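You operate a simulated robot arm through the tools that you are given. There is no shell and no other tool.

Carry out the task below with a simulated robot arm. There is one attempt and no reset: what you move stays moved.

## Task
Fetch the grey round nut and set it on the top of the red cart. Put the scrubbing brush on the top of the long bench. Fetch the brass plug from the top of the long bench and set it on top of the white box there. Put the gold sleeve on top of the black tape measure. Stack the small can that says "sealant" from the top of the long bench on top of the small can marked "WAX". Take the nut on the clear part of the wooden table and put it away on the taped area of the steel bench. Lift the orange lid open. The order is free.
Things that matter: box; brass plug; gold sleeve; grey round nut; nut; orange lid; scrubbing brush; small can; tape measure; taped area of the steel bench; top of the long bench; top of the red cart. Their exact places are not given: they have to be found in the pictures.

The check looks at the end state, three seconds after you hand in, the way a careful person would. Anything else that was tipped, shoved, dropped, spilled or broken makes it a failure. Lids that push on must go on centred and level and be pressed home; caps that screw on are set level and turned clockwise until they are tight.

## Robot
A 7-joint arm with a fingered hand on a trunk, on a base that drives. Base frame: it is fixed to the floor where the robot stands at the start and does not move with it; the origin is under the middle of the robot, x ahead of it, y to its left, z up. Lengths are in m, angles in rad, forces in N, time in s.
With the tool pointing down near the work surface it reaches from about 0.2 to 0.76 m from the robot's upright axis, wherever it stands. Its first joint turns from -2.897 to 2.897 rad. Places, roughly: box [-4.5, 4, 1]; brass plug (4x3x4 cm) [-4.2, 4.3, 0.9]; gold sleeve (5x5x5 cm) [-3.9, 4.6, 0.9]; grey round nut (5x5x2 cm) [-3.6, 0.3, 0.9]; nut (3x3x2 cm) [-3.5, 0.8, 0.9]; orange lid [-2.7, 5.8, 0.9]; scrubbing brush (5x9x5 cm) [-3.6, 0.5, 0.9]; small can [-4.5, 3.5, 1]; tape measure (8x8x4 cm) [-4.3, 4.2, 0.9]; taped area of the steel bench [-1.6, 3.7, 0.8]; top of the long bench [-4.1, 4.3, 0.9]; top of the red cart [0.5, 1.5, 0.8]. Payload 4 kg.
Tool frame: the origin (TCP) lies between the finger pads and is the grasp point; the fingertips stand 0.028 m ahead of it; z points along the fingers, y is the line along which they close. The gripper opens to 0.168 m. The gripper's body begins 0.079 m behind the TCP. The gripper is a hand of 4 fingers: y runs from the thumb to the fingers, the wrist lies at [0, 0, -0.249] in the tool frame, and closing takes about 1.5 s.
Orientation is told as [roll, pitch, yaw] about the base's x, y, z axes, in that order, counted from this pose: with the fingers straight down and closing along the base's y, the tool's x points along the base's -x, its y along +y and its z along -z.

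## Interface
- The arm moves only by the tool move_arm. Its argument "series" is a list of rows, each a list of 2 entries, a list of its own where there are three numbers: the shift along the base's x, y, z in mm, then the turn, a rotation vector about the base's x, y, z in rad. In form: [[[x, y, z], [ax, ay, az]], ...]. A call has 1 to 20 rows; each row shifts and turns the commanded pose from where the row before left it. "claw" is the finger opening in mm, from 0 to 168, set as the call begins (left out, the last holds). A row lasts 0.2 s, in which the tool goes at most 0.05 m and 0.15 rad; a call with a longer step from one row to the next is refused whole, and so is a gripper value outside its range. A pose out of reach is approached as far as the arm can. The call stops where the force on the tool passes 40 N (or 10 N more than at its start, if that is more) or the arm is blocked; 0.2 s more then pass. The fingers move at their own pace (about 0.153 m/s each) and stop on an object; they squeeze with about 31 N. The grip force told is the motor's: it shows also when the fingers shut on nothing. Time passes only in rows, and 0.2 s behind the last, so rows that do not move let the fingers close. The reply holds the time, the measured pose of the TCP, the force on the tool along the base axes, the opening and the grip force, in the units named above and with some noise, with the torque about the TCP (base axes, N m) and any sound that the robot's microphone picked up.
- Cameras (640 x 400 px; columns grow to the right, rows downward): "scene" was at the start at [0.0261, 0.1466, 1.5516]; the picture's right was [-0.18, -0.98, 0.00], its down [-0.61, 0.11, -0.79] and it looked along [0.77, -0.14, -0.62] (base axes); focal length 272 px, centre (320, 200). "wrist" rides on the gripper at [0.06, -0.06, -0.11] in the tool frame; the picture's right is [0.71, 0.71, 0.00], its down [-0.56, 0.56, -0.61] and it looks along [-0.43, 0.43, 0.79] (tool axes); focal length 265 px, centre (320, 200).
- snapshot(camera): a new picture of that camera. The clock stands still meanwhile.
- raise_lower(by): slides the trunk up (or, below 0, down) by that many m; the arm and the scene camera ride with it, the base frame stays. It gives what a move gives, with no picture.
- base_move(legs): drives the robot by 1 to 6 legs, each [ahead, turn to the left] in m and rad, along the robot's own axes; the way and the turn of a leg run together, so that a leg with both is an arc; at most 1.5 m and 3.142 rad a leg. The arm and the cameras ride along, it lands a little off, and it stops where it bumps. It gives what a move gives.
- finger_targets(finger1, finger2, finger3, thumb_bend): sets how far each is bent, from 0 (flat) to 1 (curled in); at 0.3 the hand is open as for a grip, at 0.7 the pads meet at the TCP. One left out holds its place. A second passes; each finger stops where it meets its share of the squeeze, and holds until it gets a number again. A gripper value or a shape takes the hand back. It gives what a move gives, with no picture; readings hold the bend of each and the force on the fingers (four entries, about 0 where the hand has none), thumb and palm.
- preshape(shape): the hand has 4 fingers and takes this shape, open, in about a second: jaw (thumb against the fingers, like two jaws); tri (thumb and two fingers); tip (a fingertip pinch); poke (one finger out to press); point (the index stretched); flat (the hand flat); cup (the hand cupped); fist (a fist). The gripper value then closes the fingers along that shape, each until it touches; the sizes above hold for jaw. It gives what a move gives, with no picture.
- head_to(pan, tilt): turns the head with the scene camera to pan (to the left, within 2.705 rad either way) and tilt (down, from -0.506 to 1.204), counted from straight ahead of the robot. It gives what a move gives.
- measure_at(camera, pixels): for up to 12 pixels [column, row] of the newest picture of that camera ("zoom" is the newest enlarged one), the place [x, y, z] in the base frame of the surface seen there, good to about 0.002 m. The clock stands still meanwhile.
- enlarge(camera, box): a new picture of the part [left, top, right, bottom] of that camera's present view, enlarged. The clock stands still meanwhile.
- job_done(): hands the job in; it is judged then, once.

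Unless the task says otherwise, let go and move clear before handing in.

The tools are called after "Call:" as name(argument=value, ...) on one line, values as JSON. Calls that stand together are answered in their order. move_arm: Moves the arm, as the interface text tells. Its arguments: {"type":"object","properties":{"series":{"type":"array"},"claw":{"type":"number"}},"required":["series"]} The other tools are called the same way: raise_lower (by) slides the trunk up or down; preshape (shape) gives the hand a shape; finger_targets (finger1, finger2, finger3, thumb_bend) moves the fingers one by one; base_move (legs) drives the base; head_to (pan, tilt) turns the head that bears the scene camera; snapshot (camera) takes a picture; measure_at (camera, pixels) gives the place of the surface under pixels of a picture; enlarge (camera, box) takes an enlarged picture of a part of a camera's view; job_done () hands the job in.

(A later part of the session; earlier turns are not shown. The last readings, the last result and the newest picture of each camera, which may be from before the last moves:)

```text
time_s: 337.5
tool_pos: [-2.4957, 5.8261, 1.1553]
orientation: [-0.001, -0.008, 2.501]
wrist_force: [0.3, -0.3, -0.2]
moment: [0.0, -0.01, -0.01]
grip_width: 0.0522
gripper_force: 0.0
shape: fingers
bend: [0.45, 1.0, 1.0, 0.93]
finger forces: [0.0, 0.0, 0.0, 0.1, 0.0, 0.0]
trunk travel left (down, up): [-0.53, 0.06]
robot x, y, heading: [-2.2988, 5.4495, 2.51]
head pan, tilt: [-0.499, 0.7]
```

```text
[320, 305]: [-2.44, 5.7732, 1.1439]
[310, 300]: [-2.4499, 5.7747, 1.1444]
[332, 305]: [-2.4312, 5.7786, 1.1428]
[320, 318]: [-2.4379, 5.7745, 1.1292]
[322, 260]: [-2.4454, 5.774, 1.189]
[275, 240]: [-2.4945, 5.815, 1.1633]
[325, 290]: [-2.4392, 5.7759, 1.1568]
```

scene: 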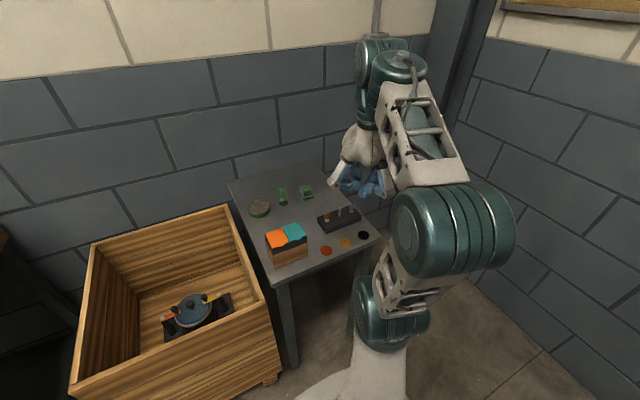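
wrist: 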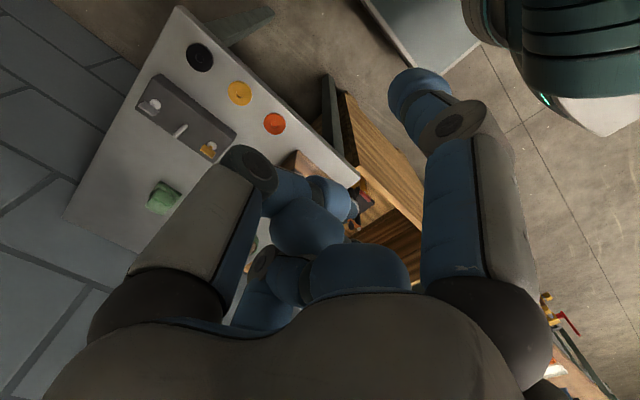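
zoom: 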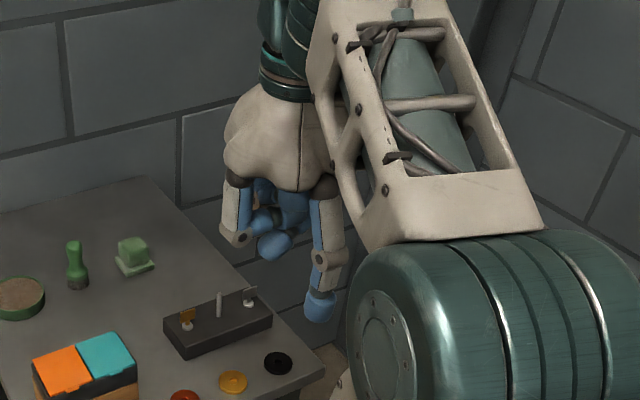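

The fingertip sits 70 mm to the tool's +x side with its end 28 mm ahead of the TCP. To bring the hand in pitched forward I need more distance, so I'll back off 0.25 m.

Call:
base_move(legs=[[-0.25, 0]])

Call:
head_to(pan=-0.1, tilt=0.75)

Call:
enlarge(camera="scene", box=[310, 130, 470, 250])

```text
time_s: 339.3
tool_pos: [-2.2927, 5.6766, 1.1561]
orientation: [0.0, -0.008, 2.497]
wrist_force: [-0.1, -0.2, 0.1]
moment: [0.01, -0.02, -0.02]
grip_width: 0.0527
gripper_force: 0.1
shape: fingers
bend: [0.45, 1.0, 1.0, 0.93]
finger forces: [0.0, 0.0, 0.0, 0.1, 0.0, 0.1]
trunk travel left (down, up): [-0.53, 0.06]
robot x, y, heading: [-2.091, 5.2962, 2.506]
head pan, tilt: [-0.499, 0.7]
```

```text
time_s: 340.2
tool_pos: [-2.2941, 5.6779, 1.1557]
orientation: [0.0, -0.01, 2.497]
wrist_force: [0.0, 0.0, 0.4]
moment: [-0.01, -0.01, -0.05]
grip_width: 0.0525
gripper_force: 0.1
shape: fingers
bend: [0.45, 1.0, 1.0, 0.93]
finger forces: [0.0, 0.0, 0.1, 0.0, 0.1, 0.0]
trunk travel left (down, up): [-0.53, 0.06]
robot x, y, heading: [-2.0941, 5.2986, 2.505]
head pan, tilt: [-0.099, 0.75]
```

```text
3.33 times, centred on (390, 190) of scene
```

zoom: 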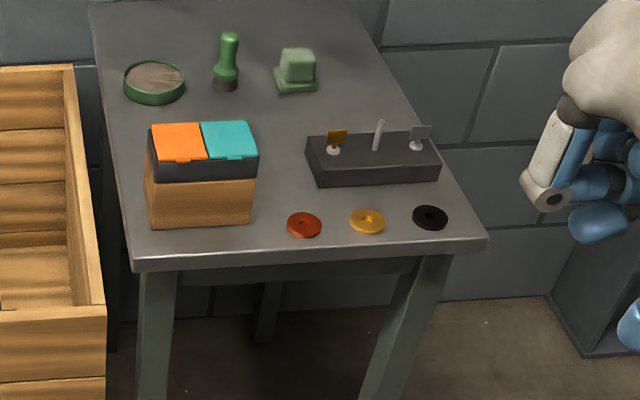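

The stance looks good. I'll swing the hand forward and pitch it up about 60° in one smooth series, ending 12 cm in front of the box and well above the table.

Call:
move_arm(series=[[[-41, 5, -5], [0.0815, 0.1025, 0]], [[-41, 5, -10], [0.0815, 0.1025, 0]], [[-41, 5, -13], [0.0815, 0.1025, 0]], [[-41, 5, -13], [0.0815, 0.1025, 0]], [[-42, 4, -14], [0.0815, 0.1025, 0]], [[-42, 4, -14], [0.0815, 0.1025, 0]], [[-42, 4, -14], [0.0815, 0.1025, 0]], [[-42, 4, -13], [0.0815, 0.1025, 0]], [[0, 0, 0], [0, 0, 0]], [[0, 0, 0], [0, 0, 0]]])

Call:
snapshot(camera="scene")

Call:
snapshot(camera="wrist")

```text
time_s: 342.4
tool_pos: [-2.6246, 5.7136, 1.0611]
orientation: [-0.048, -1.056, 2.525]
wrist_force: [0.7, 0.1, -0.3]
moment: [0.0, 0.0, 0.04]
grip_width: 0.0525
gripper_force: 0.1
shape: fingers
bend: [0.45, 1.0, 1.0, 0.93]
finger forces: [0.0, 0.0, 0.0, 0.1, 0.0, 0.0]
trunk travel left (down, up): [-0.53, 0.06]
robot x, y, heading: [-2.0942, 5.2979, 2.511]
head pan, tilt: [-0.099, 0.75]
```

```text
taken
```

scene: 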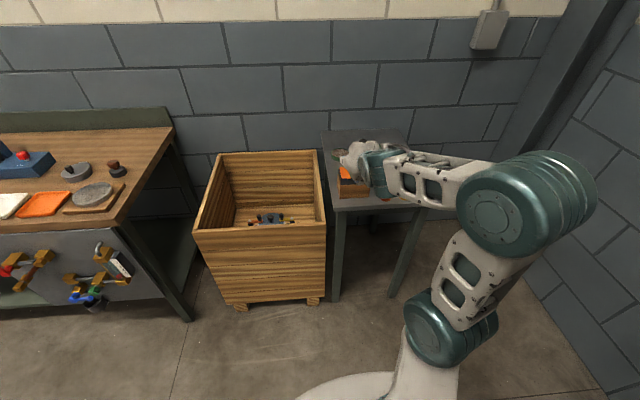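

```text
taken
```

wrist: 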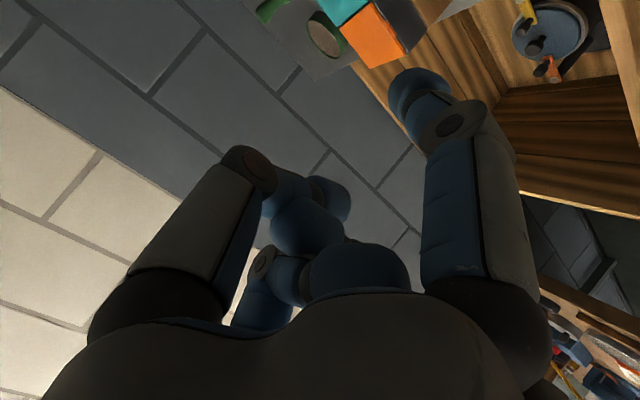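

The hand is pitched forward with finger 1 lowest; the orange lid shows at (375,35) in the wrist view. I'll measure the fingertip and lid from this camera.

Call:
measure_at(camera="wrist", pixels=[[400, 75], [415, 90], [393, 95], [420, 70], [438, 85], [385, 65], [410, 45], [375, 35], [350, 20], [395, 55]])

Call:
enlarge(camera="wrist", box=[330, 0, 470, 110])

```text
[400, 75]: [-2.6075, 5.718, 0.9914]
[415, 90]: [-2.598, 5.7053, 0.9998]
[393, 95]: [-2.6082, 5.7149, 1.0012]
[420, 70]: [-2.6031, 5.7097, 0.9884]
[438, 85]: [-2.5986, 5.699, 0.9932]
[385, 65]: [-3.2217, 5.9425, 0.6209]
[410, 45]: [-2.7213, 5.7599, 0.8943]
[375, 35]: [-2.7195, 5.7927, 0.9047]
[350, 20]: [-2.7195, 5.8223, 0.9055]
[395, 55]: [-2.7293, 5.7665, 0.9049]
```

```text
3.64 times, centred on (400, 55) of wrist
```

zoom: 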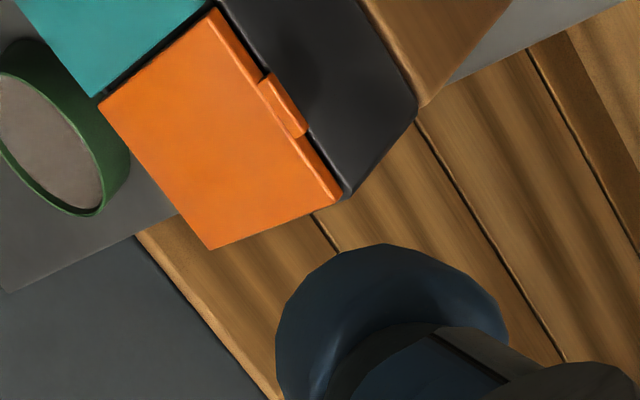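

The tab overhangs the front face by about 3 mm at z≈0.902-0.905, centred on my finger to within 2 mm. I'll lower so the fingertip's top is just under the tab's level, then come forward to about 1 cm away and look.

Call:
move_arm(series=[[[0, 0, -35], [0, 0, 0]], [[0, 0, -35], [0, 0, 0]], [[0, 0, -34], [0, 0, 0]], [[-25, 20, 0], [0, 0, 0]], [[-25, 20, 0], [0, 0, 0]], [[-25, 20, 0], [0, 0, 0]], [[0, 0, 0], [0, 0, 0]], [[0, 0, 0], [0, 0, 0]]])

Call:
enlarge(camera="wrist", box=[330, 0, 470, 110])

Call:
enlarge(camera="scene", box=[300, 120, 420, 220])

```text
time_s: 344.2
tool_pos: [-2.7017, 5.774, 0.9558]
orientation: [-0.048, -1.057, 2.525]
wrist_force: [0.3, -0.1, 0.4]
moment: [0.0, 0.0, -0.01]
grip_width: 0.0525
gripper_force: 0.0
shape: fingers
bend: [0.45, 1.0, 1.0, 0.93]
finger forces: [0.0, 0.1, 0.0, 0.0, 0.0, 0.0]
trunk travel left (down, up): [-0.53, 0.06]
robot x, y, heading: [-2.0954, 5.2986, 2.507]
head pan, tilt: [-0.099, 0.75]
```

```text
3.64 times, centred on (400, 55) of wrist
```

zoom: 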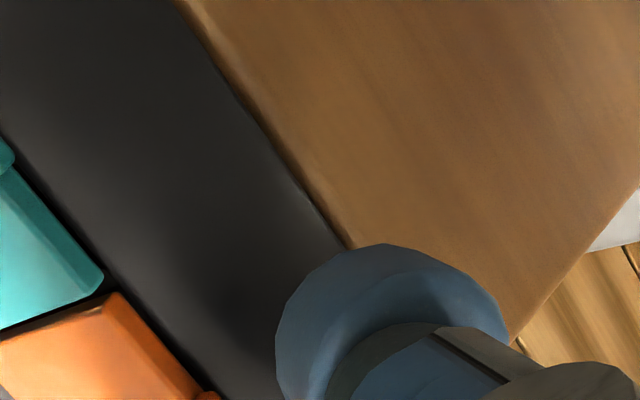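

```text
4.00 times, centred on (360, 170) of scene
```

zoom: 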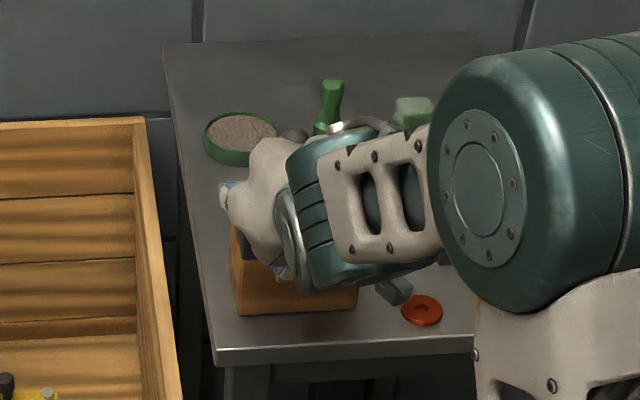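

The fingertip is now just in front of the dark upper part of the box. I'll view the whole wrist picture and measure tip and tab.

Call:
snapshot(camera="wrist")

Call:
measure_at(camera="wrist", pixels=[[390, 105], [395, 90], [405, 75], [420, 70], [362, 90], [375, 108], [360, 115], [350, 130], [345, 100], [380, 125]])

```text
taken
```

wrist: 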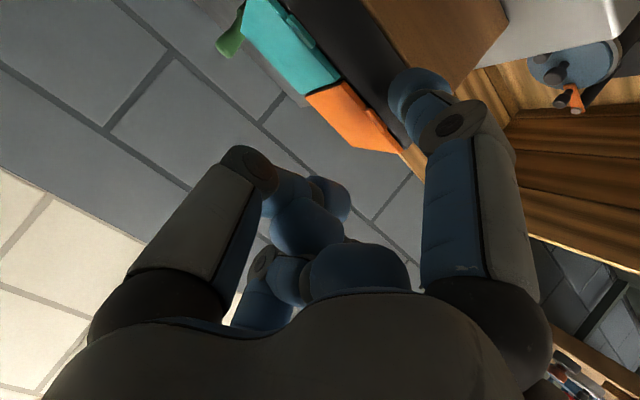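

```text
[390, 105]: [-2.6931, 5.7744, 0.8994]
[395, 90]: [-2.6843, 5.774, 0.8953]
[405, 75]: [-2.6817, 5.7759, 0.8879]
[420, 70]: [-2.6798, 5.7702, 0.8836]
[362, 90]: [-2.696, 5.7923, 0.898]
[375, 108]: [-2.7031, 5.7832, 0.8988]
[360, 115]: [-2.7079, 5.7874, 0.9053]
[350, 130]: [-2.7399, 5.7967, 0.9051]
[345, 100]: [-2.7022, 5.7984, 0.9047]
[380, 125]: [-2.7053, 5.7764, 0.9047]
```

The fingertip is a ball of roughly 27 mm, its centre now at z≈0.890 and 7 mm short of touching the box's front face, with the tab just above it. I'll creep forward 2 mm at a time until light contact.

Call:
move_arm(series=[[[-1.6, 1.2, 0], [0, 0, 0]], [[-1.6, 1.2, 0], [0, 0, 0]], [[-1.6, 1.2, 0], [0, 0, 0]], [[0, 0, 0], [0, 0, 0]]])

Call:
move_arm(series=[[[-0.8, 0.6, 0], [0, 0, 0]], [[0, 0, 0], [0, 0, 0]]])

```text
time_s: 345.2
tool_pos: [-2.7073, 5.7763, 0.9565]
orientation: [-0.051, -1.055, 2.527]
wrist_force: [0.6, 0.3, -1.4]
moment: [-0.02, 0.02, 0.01]
grip_width: 0.0527
gripper_force: 0.0
shape: fingers
bend: [0.45, 1.0, 1.0, 0.93]
finger forces: [0.3, 0.1, 0.0, 0.0, 0.0, 0.1]
trunk travel left (down, up): [-0.53, 0.06]
robot x, y, heading: [-2.0946, 5.2995, 2.51]
head pan, tilt: [-0.099, 0.75]
```

```text
time_s: 345.8
tool_pos: [-2.7069, 5.7774, 0.955]
orientation: [-0.049, -1.057, 2.527]
wrist_force: [0.7, -1.0, 0.5]
moment: [-0.03, -0.08, -0.01]
grip_width: 0.0527
gripper_force: 0.7
shape: fingers
bend: [0.45, 1.0, 1.0, 0.93]
finger forces: [1.2, 0.0, 0.0, 0.0, 0.1, 0.0]
trunk travel left (down, up): [-0.53, 0.06]
robot x, y, heading: [-2.0923, 5.2987, 2.511]
head pan, tilt: [-0.099, 0.75]
```

Finger 1 now reads 1.2 N, so it is touching. I'll lift in 2 mm steps and watch.

Call:
move_arm(series=[[[0, 0, 2], [0, 0, 0]], [[0, 0, 2], [0, 0, 0]], [[0, 0, 2], [0, 0, 0]], [[0, 0, 0], [0, 0, 0]]])

Call:
snapshot(camera="wrist")

```text
time_s: 346.8
tool_pos: [-2.7053, 5.7773, 0.9625]
orientation: [-0.048, -1.057, 2.526]
wrist_force: [0.3, -0.1, 0.3]
moment: [0.01, 0.01, 0.0]
grip_width: 0.0533
gripper_force: 0.1
shape: fingers
bend: [0.45, 1.0, 1.0, 0.93]
finger forces: [0.3, 0.0, 0.0, 0.1, 0.1, 0.0]
trunk travel left (down, up): [-0.53, 0.06]
robot x, y, heading: [-2.0915, 5.301, 2.51]
head pan, tilt: [-0.099, 0.75]
```

```text
taken
```

wrist: 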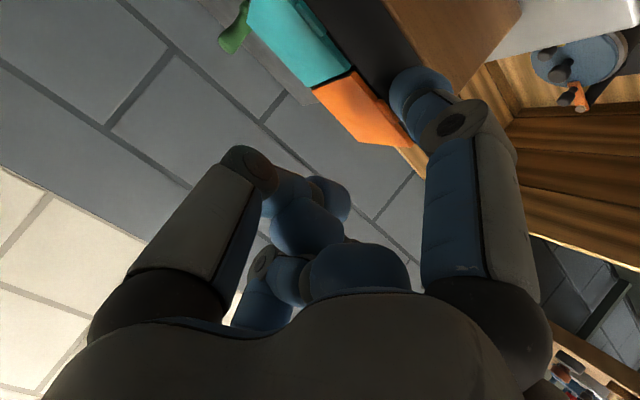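

The force stayed low; I'll enlarge the wrist view and measure whether the lid's front edge has risen.

Call:
enlarge(camera="wrist", box=[300, 50, 440, 160])

Call:
measure_at(camera="zoom", pixels=[[250, 120], [320, 150], [350, 200], [390, 240], [420, 300], [340, 280], [300, 180], [440, 160], [400, 200], [270, 100]])

```text
3.64 times, centred on (370, 105) of wrist
```

zoom: 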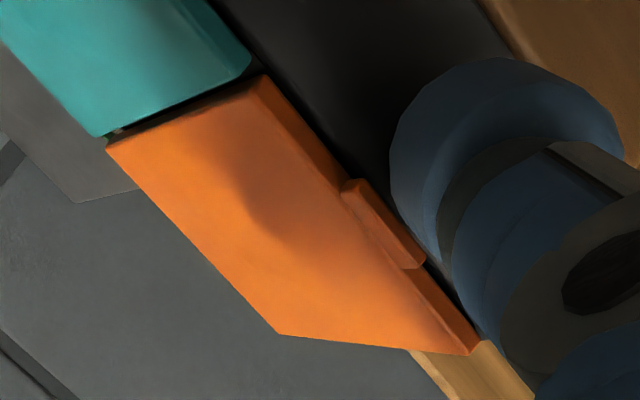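

```text
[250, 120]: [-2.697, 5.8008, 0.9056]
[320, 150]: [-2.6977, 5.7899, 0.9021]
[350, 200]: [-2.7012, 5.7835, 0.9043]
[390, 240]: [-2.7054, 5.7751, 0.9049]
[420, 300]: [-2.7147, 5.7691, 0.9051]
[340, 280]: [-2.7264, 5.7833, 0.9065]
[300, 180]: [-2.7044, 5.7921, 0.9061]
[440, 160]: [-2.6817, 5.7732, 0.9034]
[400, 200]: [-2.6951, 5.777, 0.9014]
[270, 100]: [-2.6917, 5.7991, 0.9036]
```

The lid is still closed; the ball rode up in front of the tab instead of under it. I'll go back down, press in slightly more so it stays against the face, and lift again in small steps.

Call:
move_arm(series=[[[2, -1.5, 0], [0, 0, 0]], [[0, 0, -6], [0, 0, 0]], [[0, 0, -4], [0, 0, 0]], [[-1.6, 1.2, 0], [0, 0, 0]], [[-1.6, 1.2, 0], [0, 0, 0]], [[-1.6, 1.2, 0], [0, 0, 0]], [[0, 0, 0], [0, 0, 0]]])

Call:
move_arm(series=[[[-0.8, 0.6, 0], [0, 0, 0]], [[-0.8, 0.6, 0], [0, 0, 0]], [[0, 0, 0], [0, 0, 0]]])

```text
time_s: 348.4
tool_pos: [-2.7083, 5.7806, 0.9536]
orientation: [-0.05, -1.056, 2.527]
wrist_force: [5.5, -4.2, 2.0]
moment: [-0.27, -0.35, 0.0]
grip_width: 0.0549
gripper_force: 3.3
shape: fingers
bend: [0.44, 1.0, 1.0, 0.93]
finger forces: [6.4, 0.0, 0.0, 0.1, 0.0, 0.0]
trunk travel left (down, up): [-0.53, 0.06]
robot x, y, heading: [-2.0923, 5.3018, 2.507]
head pan, tilt: [-0.099, 0.75]
```

```text
time_s: 349.2
tool_pos: [-2.7091, 5.7791, 0.9526]
orientation: [-0.049, -1.057, 2.526]
wrist_force: [9.5, -7.7, 6.1]
moment: [-0.63, -0.65, 0.0]
grip_width: 0.0554
gripper_force: 6.2
shape: fingers
bend: [0.43, 1.0, 1.0, 0.93]
finger forces: [12.8, 0.0, 0.0, 0.1, 0.1, 0.0]
trunk travel left (down, up): [-0.53, 0.06]
robot x, y, heading: [-2.0906, 5.3036, 2.505]
head pan, tilt: [-0.099, 0.75]
```

The finger presses the face with about 12 N now, which is enough. I'll lift slowly and read the forces at each step.

Call:
move_arm(series=[[[0, 0, 2], [0, 0, 0]], [[0, 0, 2], [0, 0, 0]], [[0, 0, 0], [0, 0, 0]]])

Call:
move_arm(series=[[[0, 0, 2], [0, 0, 0]], [[0, 0, 2], [0, 0, 0]], [[0, 0, 0], [0, 0, 0]]])

Call:
enlarge(camera="wrist", box=[300, 50, 440, 160])

```text
time_s: 350.0
tool_pos: [-2.7095, 5.7814, 0.9557]
orientation: [-0.049, -1.056, 2.525]
wrist_force: [4.1, -4.4, 0.4]
moment: [-0.31, -0.31, -0.02]
grip_width: 0.058
gripper_force: 3.5
shape: fingers
bend: [0.42, 1.0, 1.0, 0.93]
finger forces: [6.1, 0.0, 0.1, 0.0, 0.1, 0.0]
trunk travel left (down, up): [-0.53, 0.06]
robot x, y, heading: [-2.0929, 5.3006, 2.511]
head pan, tilt: [-0.099, 0.75]
```

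```text
time_s: 350.8
tool_pos: [-2.7113, 5.7811, 0.9588]
orientation: [-0.048, -1.055, 2.528]
wrist_force: [2.2, -2.3, -3.0]
moment: [-0.18, -0.15, -0.04]
grip_width: 0.0598
gripper_force: 1.8
shape: fingers
bend: [0.41, 1.0, 1.0, 0.93]
finger forces: [3.6, 0.1, 0.1, 0.1, 0.0, 0.1]
trunk travel left (down, up): [-0.53, 0.06]
robot x, y, heading: [-2.0934, 5.3002, 2.512]
head pan, tilt: [-0.099, 0.75]
```

```text
3.64 times, centred on (370, 105) of wrist
```

zoom: 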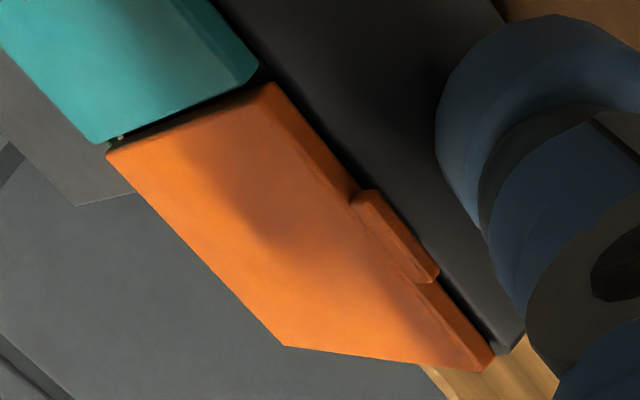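

A downward pull of 3 N shows the tip is hooked under the tab, but the finger itself is bending back (0.45→0.41). I'll check the lid's height.

Call:
measure_at(camera="zoom", pixels=[[390, 235], [370, 200], [420, 275], [300, 180], [450, 340], [200, 170], [450, 130], [500, 200], [270, 110], [400, 170]])

```text
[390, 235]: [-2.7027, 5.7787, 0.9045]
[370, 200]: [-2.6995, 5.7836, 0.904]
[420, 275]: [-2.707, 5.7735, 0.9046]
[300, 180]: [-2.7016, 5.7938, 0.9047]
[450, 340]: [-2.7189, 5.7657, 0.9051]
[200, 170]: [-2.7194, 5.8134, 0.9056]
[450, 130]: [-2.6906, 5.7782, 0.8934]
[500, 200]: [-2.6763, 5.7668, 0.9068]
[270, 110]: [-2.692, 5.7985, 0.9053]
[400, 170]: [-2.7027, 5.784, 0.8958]
```

The lid hasn't moved yet. The tip is properly beneath the tab, so I'll continue lifting and watch whether the lid gives way.

Call:
move_arm(series=[[[0, 0, 2], [0, 0, 0]], [[0, 0, 2], [0, 0, 0]], [[0, 0, 2], [0, 0, 0]], [[0, 0, 0], [0, 0, 0]]])

Call:
enlarge(camera="wrist", box=[300, 50, 440, 160])

```text
time_s: 351.8
tool_pos: [-2.7102, 5.7811, 0.9653]
orientation: [-0.049, -1.055, 2.526]
wrist_force: [3.2, -1.4, -2.2]
moment: [-0.1, -0.18, 0.01]
grip_width: 0.06
gripper_force: 1.2
shape: fingers
bend: [0.41, 1.0, 1.0, 0.93]
finger forces: [3.2, 0.0, 0.0, 0.0, 0.0, 0.0]
trunk travel left (down, up): [-0.53, 0.06]
robot x, y, heading: [-2.0938, 5.3, 2.51]
head pan, tilt: [-0.099, 0.75]
```

```text
3.64 times, centred on (370, 105) of wrist
```

zoom: 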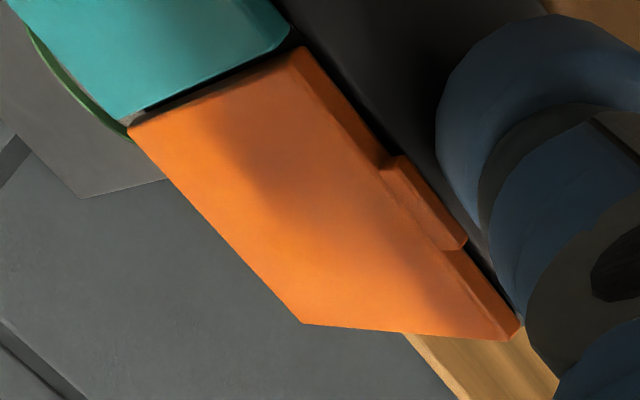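

The orange lid now looks shifted relative to the teal one, which suggests it's lifting. I'll measure it.

Call:
measure_at(camera="zoom", pixels=[[425, 210], [400, 180], [330, 150], [480, 310], [220, 160], [160, 130], [310, 310], [300, 60], [250, 40], [460, 240]])

```text
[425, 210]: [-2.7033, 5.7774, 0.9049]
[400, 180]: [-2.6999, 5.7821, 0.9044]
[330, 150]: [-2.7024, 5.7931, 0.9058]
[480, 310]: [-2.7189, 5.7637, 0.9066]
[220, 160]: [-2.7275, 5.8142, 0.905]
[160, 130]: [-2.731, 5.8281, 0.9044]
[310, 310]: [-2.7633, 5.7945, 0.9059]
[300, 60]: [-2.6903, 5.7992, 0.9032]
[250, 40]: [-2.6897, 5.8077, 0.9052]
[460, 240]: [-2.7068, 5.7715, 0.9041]
```

Still closed, but by my numbers the ball has only just reached the tab's underside. I'll continue upward in small steps.

Call:
move_arm(series=[[[0, 0, 1.5], [0, 0, 0]], [[0, 0, 1.5], [0, 0, 0]], [[0, 0, 0], [0, 0, 0]]])

Call:
move_arm(series=[[[0, 0, 1.5], [0, 0, 0]], [[0, 0, 1.5], [0, 0, 0]], [[0, 0, 0], [0, 0, 0]]])

Call:
enlarge(camera="wrist", box=[300, 50, 440, 160])

```text
time_s: 352.6
tool_pos: [-2.7114, 5.7824, 0.9677]
orientation: [-0.049, -1.055, 2.525]
wrist_force: [2.9, -1.7, -1.7]
moment: [-0.14, -0.21, 0.02]
grip_width: 0.0599
gripper_force: 1.6
shape: fingers
bend: [0.41, 1.0, 1.0, 0.93]
finger forces: [3.5, 0.0, 0.1, 0.1, 0.0, 0.0]
trunk travel left (down, up): [-0.53, 0.06]
robot x, y, heading: [-2.0926, 5.299, 2.51]
head pan, tilt: [-0.099, 0.75]
```

```text
time_s: 353.4
tool_pos: [-2.7102, 5.7809, 0.9704]
orientation: [-0.049, -1.057, 2.524]
wrist_force: [1.6, -0.9, -2.8]
moment: [-0.02, -0.1, -0.01]
grip_width: 0.0599
gripper_force: 1.8
shape: fingers
bend: [0.41, 1.0, 1.0, 0.93]
finger forces: [3.4, 0.0, 0.0, 0.1, 0.1, 0.1]
trunk travel left (down, up): [-0.53, 0.06]
robot x, y, heading: [-2.093, 5.2989, 2.514]
head pan, tilt: [-0.099, 0.75]
```

```text
3.64 times, centred on (370, 105) of wrist
```

zoom: 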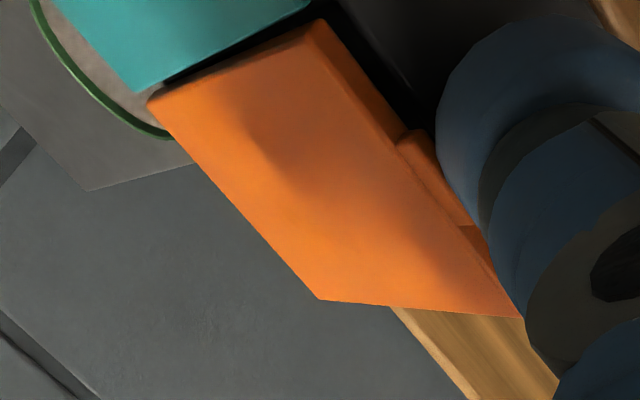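

There's now a black gap in front of the orange edge at (400,100). Measuring again.

Call:
measure_at(camera="zoom", pixels=[[430, 170], [410, 145], [350, 110], [470, 290], [260, 130], [180, 110], [320, 280], [320, 40], [260, 20], [385, 90]])

```text
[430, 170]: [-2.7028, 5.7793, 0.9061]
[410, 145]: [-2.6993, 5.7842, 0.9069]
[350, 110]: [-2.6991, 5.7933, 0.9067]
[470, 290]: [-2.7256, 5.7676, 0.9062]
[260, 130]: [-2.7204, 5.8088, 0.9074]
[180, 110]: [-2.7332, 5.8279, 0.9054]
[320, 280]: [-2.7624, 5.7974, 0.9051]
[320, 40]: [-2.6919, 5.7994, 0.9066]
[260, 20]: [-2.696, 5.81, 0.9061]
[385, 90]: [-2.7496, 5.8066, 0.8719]
```

The lid has started: the tab rose 2 mm and I can see into the box (z 0.872 at (385,90)). I'll keep lifting with slight inward motion.

Call:
move_arm(series=[[[0, 0, 2], [0, 0, 0]], [[0, 0, 2], [0, 0, 0]], [[0, 0, 2], [0, 0, 0]], [[0, 0, 0], [0, 0, 0]]])

Call:
enlarge(camera="wrist", box=[300, 40, 440, 150])

Call:
measure_at(camera="zoom", pixels=[[430, 170], [350, 110], [260, 130], [180, 110], [320, 280], [470, 290]])

```text
time_s: 354.4
tool_pos: [-2.7098, 5.7812, 0.9775]
orientation: [-0.049, -1.056, 2.525]
wrist_force: [1.5, -0.5, 1.2]
moment: [-0.11, -0.12, 0.03]
grip_width: 0.0549
gripper_force: 1.5
shape: fingers
bend: [0.44, 1.0, 1.0, 0.93]
finger forces: [2.6, 0.0, 0.0, 0.1, 0.0, 0.0]
trunk travel left (down, up): [-0.53, 0.06]
robot x, y, heading: [-2.093, 5.2994, 2.513]
head pan, tilt: [-0.099, 0.75]
```

```text
3.64 times, centred on (370, 95) of wrist
```

zoom: 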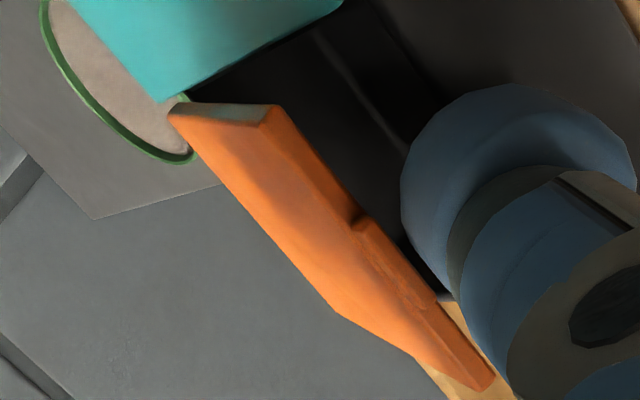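

```text
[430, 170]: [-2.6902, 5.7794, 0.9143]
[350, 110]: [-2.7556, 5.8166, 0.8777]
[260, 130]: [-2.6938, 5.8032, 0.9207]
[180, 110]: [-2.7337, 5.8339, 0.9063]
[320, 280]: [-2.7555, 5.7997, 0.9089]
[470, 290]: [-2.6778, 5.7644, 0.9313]
```

It popped open to about 20°, with the finger now under its front edge. I'll follow the opening arc: inward and up in small steps.

Call:
move_arm(series=[[[-6.3, 5.0, 6.5], [0, 0, 0]], [[-6.3, 5.0, 4], [0, 0, 0]], [[-4.7, 3.7, 5], [0, 0, 0]], [[0, 0, 0], [0, 0, 0]]])

Call:
snapshot(camera="wrist")

```text
time_s: 355.4
tool_pos: [-2.7266, 5.7926, 0.9961]
orientation: [-0.048, -1.059, 2.528]
wrist_force: [21.6, -18.2, 17.0]
moment: [-2.03, -2.34, -0.03]
grip_width: 0.0751
gripper_force: 17.4
shape: fingers
bend: [0.33, 1.0, 1.0, 0.93]
finger forces: [34.1, 0.0, 0.0, 0.0, 0.0, 0.1]
trunk travel left (down, up): [-0.53, 0.06]
robot x, y, heading: [-2.0954, 5.2977, 2.503]
head pan, tilt: [-0.099, 0.75]
```

```text
taken
```

wrist: 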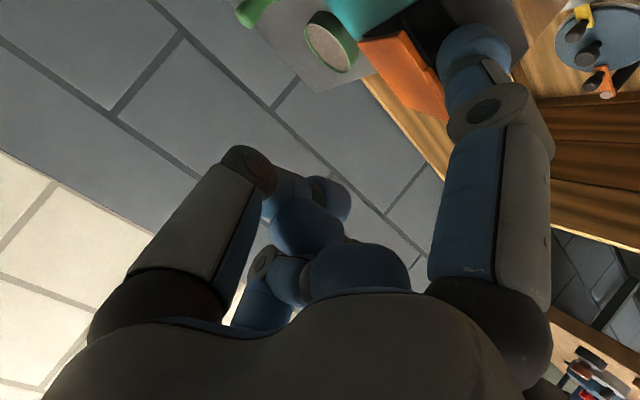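

The finger pushes against the box's front rim (28 N) and bends, so I went inward too early. I'll back out, rise higher while staying beneath the lid's edge, and then go in.

Call:
move_arm(series=[[[4, -3.2, 1], [0, 0, 0]], [[4, -3.2, 1], [0, 0, 0]], [[4, -3.2, 1], [0, 0, 0]], [[0, 0, 0], [0, 0, 0]]])

Call:
enlarge(camera="wrist", box=[320, 0, 520, 140])

```text
time_s: 356.4
tool_pos: [-2.7166, 5.7853, 0.9958]
orientation: [-0.049, -1.058, 2.525]
wrist_force: [-0.8, -0.2, 0.0]
moment: [0.0, 0.03, 0.01]
grip_width: 0.0528
gripper_force: 0.0
shape: fingers
bend: [0.45, 1.0, 1.0, 0.93]
finger forces: [0.1, 0.0, 0.0, 0.0, 0.0, 0.0]
trunk travel left (down, up): [-0.53, 0.06]
robot x, y, heading: [-2.0938, 5.2969, 2.506]
head pan, tilt: [-0.099, 0.75]
```

```text
2.86 times, centred on (420, 70) of wrist
```

zoom: 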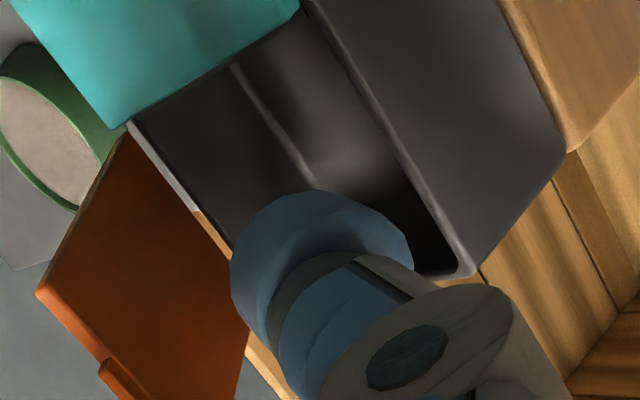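

The lid is now standing open (dark orange underside toward me, tab at (120,380)). I'll measure its angle.

Call:
measure_at(camera="zoom", pixels=[[45, 290], [105, 365], [150, 250], [125, 150], [200, 215], [180, 330], [220, 340], [80, 240]])

Call:
head_to(pan=-0.1, tilt=0.7)

Call:
enlarge(camera="scene", box=[300, 120, 420, 220])

```text
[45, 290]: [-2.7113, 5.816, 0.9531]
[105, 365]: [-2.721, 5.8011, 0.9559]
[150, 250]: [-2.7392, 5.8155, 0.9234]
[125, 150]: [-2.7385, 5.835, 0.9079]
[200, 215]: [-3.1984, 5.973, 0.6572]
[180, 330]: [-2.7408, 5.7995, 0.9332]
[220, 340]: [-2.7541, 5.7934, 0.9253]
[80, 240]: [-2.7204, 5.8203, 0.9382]
```

```text
time_s: 357.0
tool_pos: [-2.7154, 5.7848, 0.9954]
orientation: [-0.051, -1.056, 2.526]
wrist_force: [-0.4, 0.3, 0.7]
moment: [0.03, -0.02, -0.02]
grip_width: 0.0529
gripper_force: 0.1
shape: fingers
bend: [0.45, 1.0, 1.0, 0.93]
finger forces: [0.0, 0.0, 0.0, 0.0, 0.0, 0.1]
trunk travel left (down, up): [-0.53, 0.06]
robot x, y, heading: [-2.0911, 5.3025, 2.511]
head pan, tilt: [-0.099, 0.7]
```

```text
4.00 times, centred on (360, 170) of scene
```

zoom: 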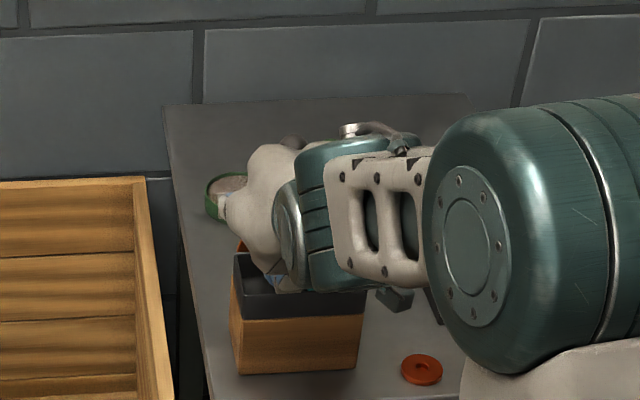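

The lid stays up by itself at about 59° (free edge at z=0.955). I'll push it further to about 100° so it is clearly open, checking the force on the way.

Call:
move_arm(series=[[[-6.8, 5.4, 5], [0, 0, 0]], [[-7, 5.6, 4], [0, 0, 0]], [[-6.3, 5, 4], [0, 0, 0]], [[-6.3, 5, 4], [0, 0, 0]], [[0, 0, 0], [0, 0, 0]]])

Call:
enlarge(camera="wrist", box=[320, 0, 520, 140])

```text
time_s: 358.2
tool_pos: [-2.7426, 5.8064, 1.0117]
orientation: [-0.049, -1.056, 2.528]
wrist_force: [0.2, 0.1, -1.1]
moment: [0.01, -0.01, -0.01]
grip_width: 0.0533
gripper_force: 0.1
shape: fingers
bend: [0.45, 1.0, 1.0, 0.93]
finger forces: [0.1, 0.0, 0.0, 0.0, 0.0, 0.0]
trunk travel left (down, up): [-0.53, 0.06]
robot x, y, heading: [-2.0921, 5.2976, 2.504]
head pan, tilt: [-0.099, 0.7]
```

```text
2.86 times, centred on (420, 70) of wrist
```

zoom: 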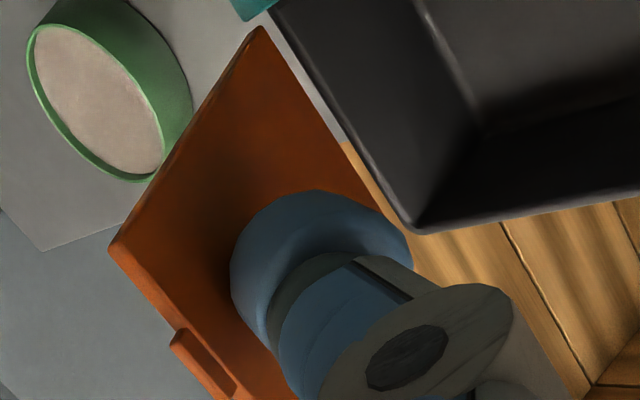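

The finger is right in front of the raised lid. I'll measure the angle again.

Call:
measure_at(camera="zoom", pixels=[[120, 250], [190, 345], [200, 180], [260, 60], [230, 150], [300, 120], [180, 335]])

```text
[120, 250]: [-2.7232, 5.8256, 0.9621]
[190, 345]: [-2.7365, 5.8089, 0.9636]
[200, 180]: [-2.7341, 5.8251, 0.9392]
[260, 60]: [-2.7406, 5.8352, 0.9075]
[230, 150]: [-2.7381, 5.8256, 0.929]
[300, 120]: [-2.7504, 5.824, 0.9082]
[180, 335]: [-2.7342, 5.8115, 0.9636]
```

The lid is at about 75°. I'll push it on by four more small steps to around 100°.

Call:
move_arm(series=[[[-6.3, 5, 4], [0, 0, 0]], [[-6.3, 5, 3], [0, 0, 0]], [[-6.3, 5, 2], [0, 0, 0]], [[0, 0, 0], [0, 0, 0]]])

Call:
move_arm(series=[[[-5.5, 4.4, 1], [0, 0, 0]], [[0, 0, 0], [0, 0, 0]]])

Call:
enlarge(camera="wrist", box=[320, 0, 520, 140])

```text
time_s: 359.2
tool_pos: [-2.7605, 5.8214, 1.0205]
orientation: [-0.048, -1.056, 2.525]
wrist_force: [0.2, 0.8, 0.6]
moment: [-0.01, 0.0, 0.03]
grip_width: 0.0531
gripper_force: 0.1
shape: fingers
bend: [0.45, 1.0, 1.0, 0.93]
finger forces: [0.0, 0.0, 0.1, 0.0, 0.0, 0.0]
trunk travel left (down, up): [-0.53, 0.06]
robot x, y, heading: [-2.0897, 5.3004, 2.513]
head pan, tilt: [-0.099, 0.7]
```

```text
time_s: 359.8
tool_pos: [-2.7667, 5.8259, 1.023]
orientation: [-0.051, -1.055, 2.527]
wrist_force: [0.6, -0.4, 0.7]
moment: [0.04, -0.03, 0.03]
grip_width: 0.0534
gripper_force: 0.1
shape: fingers
bend: [0.45, 1.0, 1.0, 0.93]
finger forces: [0.0, 0.0, 0.0, 0.0, 0.1, 0.0]
trunk travel left (down, up): [-0.53, 0.06]
robot x, y, heading: [-2.0931, 5.3014, 2.51]
head pan, tilt: [-0.099, 0.7]
```

```text
2.86 times, centred on (420, 70) of wrist
```

zoom: 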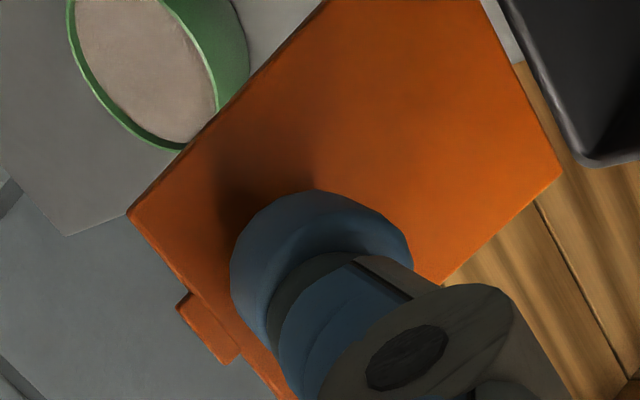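

Call:
measure_at(camera="zoom", pixels=[[140, 215], [210, 335], [220, 150], [330, 30], [450, 120], [540, 150]])

```text
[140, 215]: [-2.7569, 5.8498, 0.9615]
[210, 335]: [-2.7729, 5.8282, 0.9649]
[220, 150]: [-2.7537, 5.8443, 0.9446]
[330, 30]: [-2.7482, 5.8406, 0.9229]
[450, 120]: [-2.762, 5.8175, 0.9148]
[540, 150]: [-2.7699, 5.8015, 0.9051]
```

The lid stands open at about 112°. I'll back the finger straight out, then pitch the hand down again and tuck the arm.

Call:
move_arm(series=[[[8, -6, 1], [0, 0, 0]], [[25, -20, 5], [0, 0, 0]], [[30, -24, 10], [0, 0, 0]], [[30, -24, 10], [0, 0, 0]], [[16, -13, 10], [0, 0, 0]], [[41, -4, 12], [-0.0815, -0.1025, 0]], [[41, -4, 12], [-0.0815, -0.1025, 0]], [[41, -4, 12], [-0.0815, -0.1025, 0]], [[41, -4, 12], [-0.0815, -0.1025, 0]], [[40, -4, 12], [-0.0815, -0.1025, 0]], [[40, -4, 12], [-0.0815, -0.1025, 0]], [[40, -4, 12], [-0.0815, -0.1025, 0]], [[20, -4, 8], [-0.0815, -0.1025, 0]], [[0, 0, 0], [0, 0, 0]], [[0, 0, 0], [0, 0, 0]]])

Call:
preshape(shape="jaw")

Call:
snapshot(camera="scene")

```text
time_s: 363.0
tool_pos: [-2.3623, 5.7152, 1.1479]
orientation: [-0.001, -0.007, 2.5]
wrist_force: [-0.1, -0.4, 0.4]
moment: [0.03, -0.05, -0.03]
grip_width: 0.0525
gripper_force: 0.0
shape: fingers
bend: [0.45, 1.0, 1.0, 0.93]
finger forces: [0.0, 0.0, 0.0, 0.0, 0.0, 0.0]
out of reach, approached as far as the arm can: row 12
trunk travel left (down, up): [-0.53, 0.06]
robot x, y, heading: [-2.0932, 5.3034, 2.511]
head pan, tilt: [-0.099, 0.7]
```

```text
time_s: 363.9
tool_pos: [-2.3609, 5.7162, 1.149]
orientation: [0.001, -0.008, 2.497]
wrist_force: [0.0, -0.5, -0.5]
moment: [-0.01, -0.02, -0.02]
grip_width: 0.168
gripper_force: 0.0
shape: jaw
bend: [0.3, 0.3, 0.3, 0.3]
finger forces: [0.0, 0.0, 0.1, 0.0, 0.1, 0.0]
trunk travel left (down, up): [-0.53, 0.06]
robot x, y, heading: [-2.0873, 5.3003, 2.509]
head pan, tilt: [-0.099, 0.7]
```

```text
taken
```

scene: 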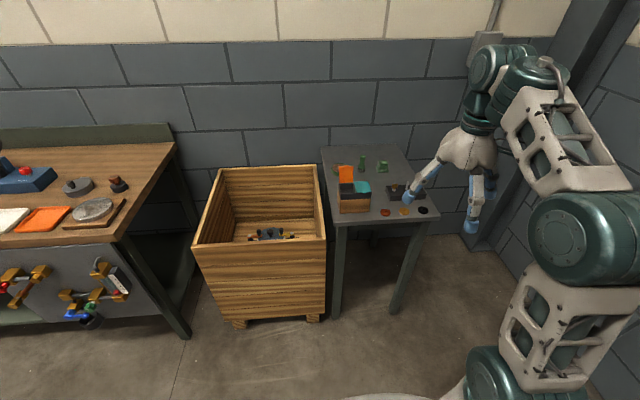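

The orange lid stands open at (345,175). I'll zoom to confirm and that the box and its neighbours are unmoved.

Call:
enlarge(camera="scene", box=[320, 140, 440, 230])

Call:
measure_at(camera="zoom", pixels=[[110, 320], [220, 310], [140, 110], [140, 180], [190, 200], [240, 250]])

```text
4.44 times, centred on (380, 185) of scene
```

zoom: 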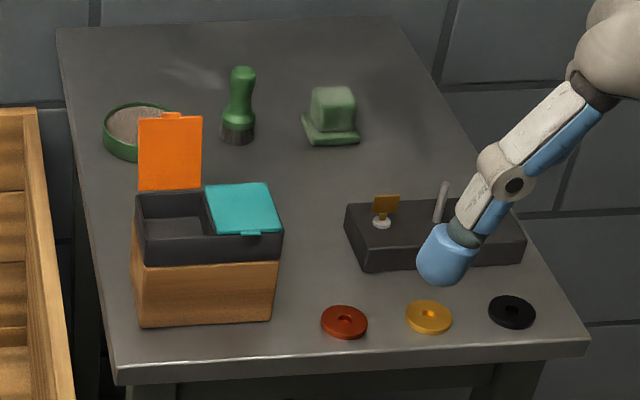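

```text
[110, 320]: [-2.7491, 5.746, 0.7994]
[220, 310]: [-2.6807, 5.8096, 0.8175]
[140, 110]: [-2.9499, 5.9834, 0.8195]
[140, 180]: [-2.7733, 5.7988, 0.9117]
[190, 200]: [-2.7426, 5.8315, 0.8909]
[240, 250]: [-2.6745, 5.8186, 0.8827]
```

The lid is fully open and the neighbours are untouched. Next are the long-bench tasks; I'll tuck the arm and drive down the corridor to face the middle of the long bench.

Call:
move_arm(series=[[[-4, -33, 0], [0, 0, 0]], [[-4, -33, 0], [0, 0, 0]], [[-4, -33, 0], [0, 0, 0]], [[-4, -33, 0], [0, 0, 0]], [[-5, -32, 0], [0, 0, 0]], [[0, 0, 0], [0, 0, 0]]])

Call:
base_move(legs=[[0, 1.353], [1.0, 0]])

Call:
head_to(pan=-0.5, tilt=0.6)

Call:
snapshot(camera="scene")

```text
time_s: 365.3
tool_pos: [-2.3832, 5.5517, 1.1487]
orientation: [-0.001, -0.009, 2.499]
wrist_force: [-0.5, -0.5, -0.2]
moment: [0.02, 0.0, -0.03]
grip_width: 0.1681
gripper_force: 0.0
shape: jaw
bend: [0.3, 0.3, 0.3, 0.3]
finger forces: [0.1, 0.1, 0.0, 0.1, 0.0, 0.1]
trunk travel left (down, up): [-0.53, 0.06]
robot x, y, heading: [-2.0909, 5.2952, 2.506]
head pan, tilt: [-0.099, 0.7]
```

```text
time_s: 373.9
tool_pos: [-3.1549, 4.3992, 1.1494]
orientation: [0.001, -0.008, -2.43]
wrist_force: [-0.4, -0.5, 0.3]
moment: [0.02, 0.0, 0.0]
grip_width: 0.1676
gripper_force: 0.0
shape: jaw
bend: [0.3, 0.3, 0.3, 0.3]
finger forces: [0.1, 0.0, 0.1, 0.0, 0.0, 0.0]
trunk travel left (down, up): [-0.53, 0.06]
robot x, y, heading: [-2.844, 4.6274, -2.414]
head pan, tilt: [-0.099, 0.7]
```

```text
time_s: 374.7
tool_pos: [-3.1543, 4.3994, 1.1499]
orientation: [0.0, -0.009, -2.431]
wrist_force: [-0.8, -0.6, -0.1]
moment: [-0.01, 0.0, 0.01]
grip_width: 0.1679
gripper_force: 0.1
shape: jaw
bend: [0.3, 0.3, 0.3, 0.3]
finger forces: [0.0, 0.1, 0.1, 0.0, 0.0, 0.0]
trunk travel left (down, up): [-0.53, 0.06]
robot x, y, heading: [-2.8435, 4.6295, -2.419]
head pan, tilt: [-0.499, 0.6]
```

```text
taken
```

scene: 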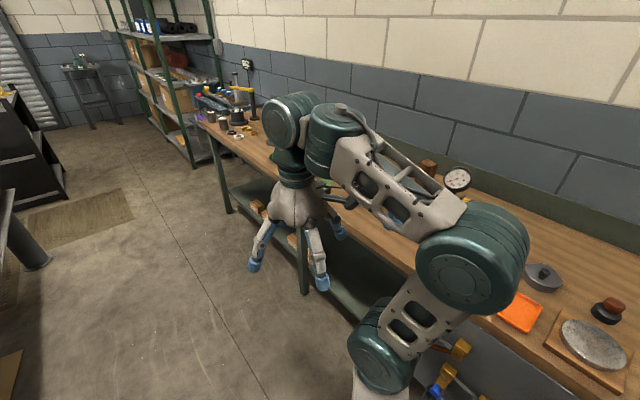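

I'll go another metre along the bench and turn to face it.

Call:
base_move(legs=[[0, -0.01], [0.99, 0], [0, -1.4]])

Call:
head_to(pan=0.1, tilt=0.75)

Call:
snapshot(camera="scene")

```text
time_s: 381.7
tool_pos: [-3.9766, 3.9027, 1.1513]
orientation: [-0.002, -0.008, -2.867]
wrist_force: [0.4, 0.0, 1.1]
moment: [-0.01, -0.02, 0.01]
grip_width: 0.1677
gripper_force: 0.0
shape: jaw
bend: [0.3, 0.3, 0.3, 0.3]
finger forces: [0.0, 0.0, 0.0, 0.1, 0.0, 0.0]
trunk travel left (down, up): [-0.53, 0.06]
robot x, y, heading: [-3.5991, 3.9768, -2.854]
head pan, tilt: [-0.499, 0.6]
stopped in leg 3: the robot was blocked; the commanded pose is now the measured one
```

```text
time_s: 382.7
tool_pos: [-3.9764, 3.9024, 1.1504]
orientation: [0.001, -0.008, -2.869]
wrist_force: [-1.3, 0.3, 0.3]
moment: [0.02, -0.02, 0.02]
grip_width: 0.168
gripper_force: 0.2
shape: jaw
bend: [0.3, 0.3, 0.3, 0.3]
finger forces: [0.0, 0.0, 0.0, 0.0, 0.0, 0.1]
trunk travel left (down, up): [-0.53, 0.06]
robot x, y, heading: [-3.5988, 3.9753, -2.851]
head pan, tilt: [0.099, 0.75]
```

```text
taken
```

scene: 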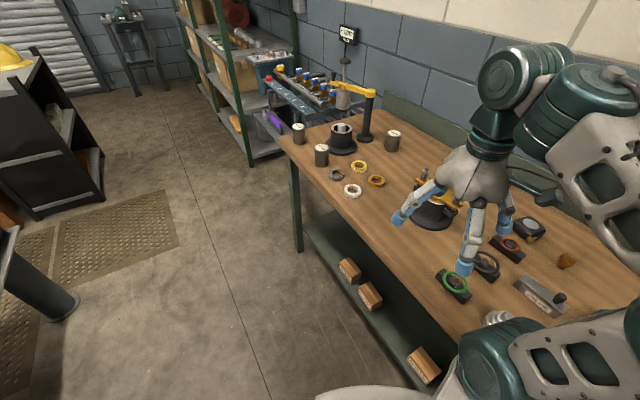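

The turn stopped at heading -2.85; this close (0.37 m) a corner of my base meets the bench's lower shelf. The arm is fine and nothing on the bench moved. I'll reverse a little to gain room, then finish the turn.

Call:
base_move(legs=[[-0.16, 0]])

Call:
base_move(legs=[[0, -0.5], [0, -0.475]])

Call:
snapshot(camera="scene")

```text
time_s: 384.1
tool_pos: [-3.8235, 3.947, 1.1505]
orientation: [0.001, -0.01, -2.863]
wrist_force: [0.5, 0.2, 0.2]
moment: [0.0, 0.01, 0.02]
grip_width: 0.1676
gripper_force: 0.1
shape: jaw
bend: [0.3, 0.3, 0.3, 0.3]
finger forces: [0.1, 0.1, 0.0, 0.1, 0.1, 0.0]
trunk travel left (down, up): [-0.53, 0.06]
robot x, y, heading: [-3.4482, 4.0286, -2.847]
head pan, tilt: [0.099, 0.75]
```

```text
time_s: 387.3
tool_pos: [-3.7238, 4.2927, 1.1507]
orientation: [0.0, -0.009, 2.447]
wrist_force: [0.3, 0.1, -0.2]
moment: [-0.02, 0.0, -0.04]
grip_width: 0.1679
gripper_force: 0.0
shape: jaw
bend: [0.3, 0.3, 0.3, 0.3]
finger forces: [0.0, 0.1, 0.0, 0.0, 0.0, 0.1]
trunk travel left (down, up): [-0.53, 0.06]
robot x, y, heading: [-3.4463, 4.0237, 2.467]
head pan, tilt: [0.099, 0.75]
```

```text
taken
```

scene: 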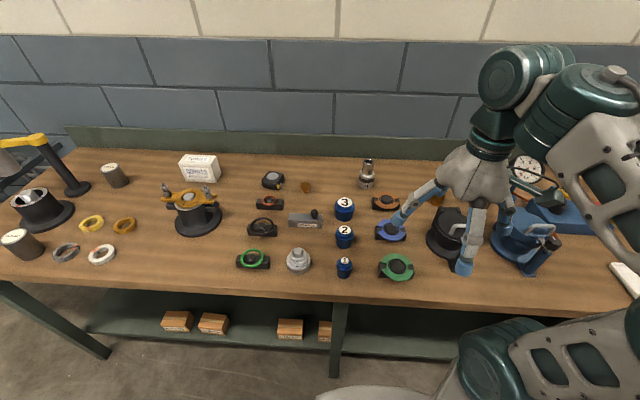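

Turned now, with the whole bench in view: the white box is at (200,168), the cans at far left. I'll enlarge to identify the items.

Call:
enlarge(camera="scene", box=[160, 140, 340, 260])

Call:
enlarge(camera="scene", box=[320, 140, 500, 290])

Call:
enlarge(camera="scene", box=[0, 120, 180, 290])

```text
3.33 times, centred on (250, 200) of scene
```

zoom: 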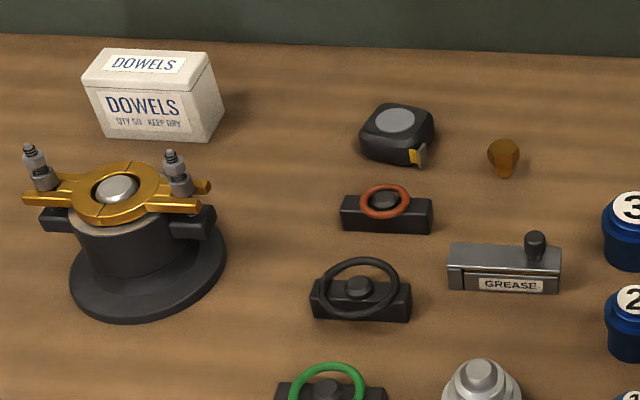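

```text
2.67 times, centred on (410, 215) of scene
```

zoom: 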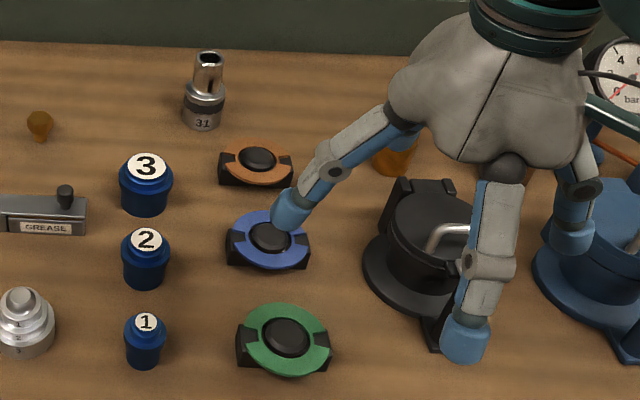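

```text
2.35 times, centred on (90, 205) of scene
```

zoom: 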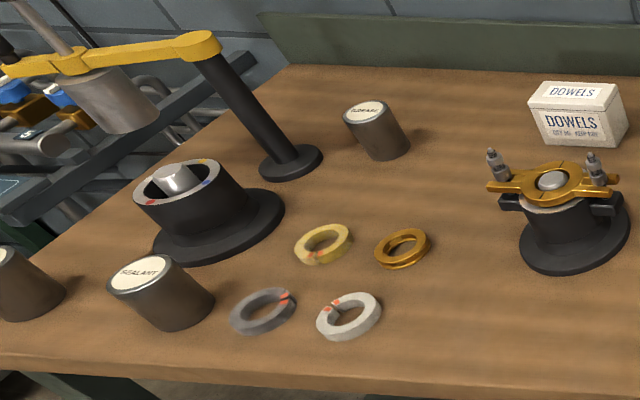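

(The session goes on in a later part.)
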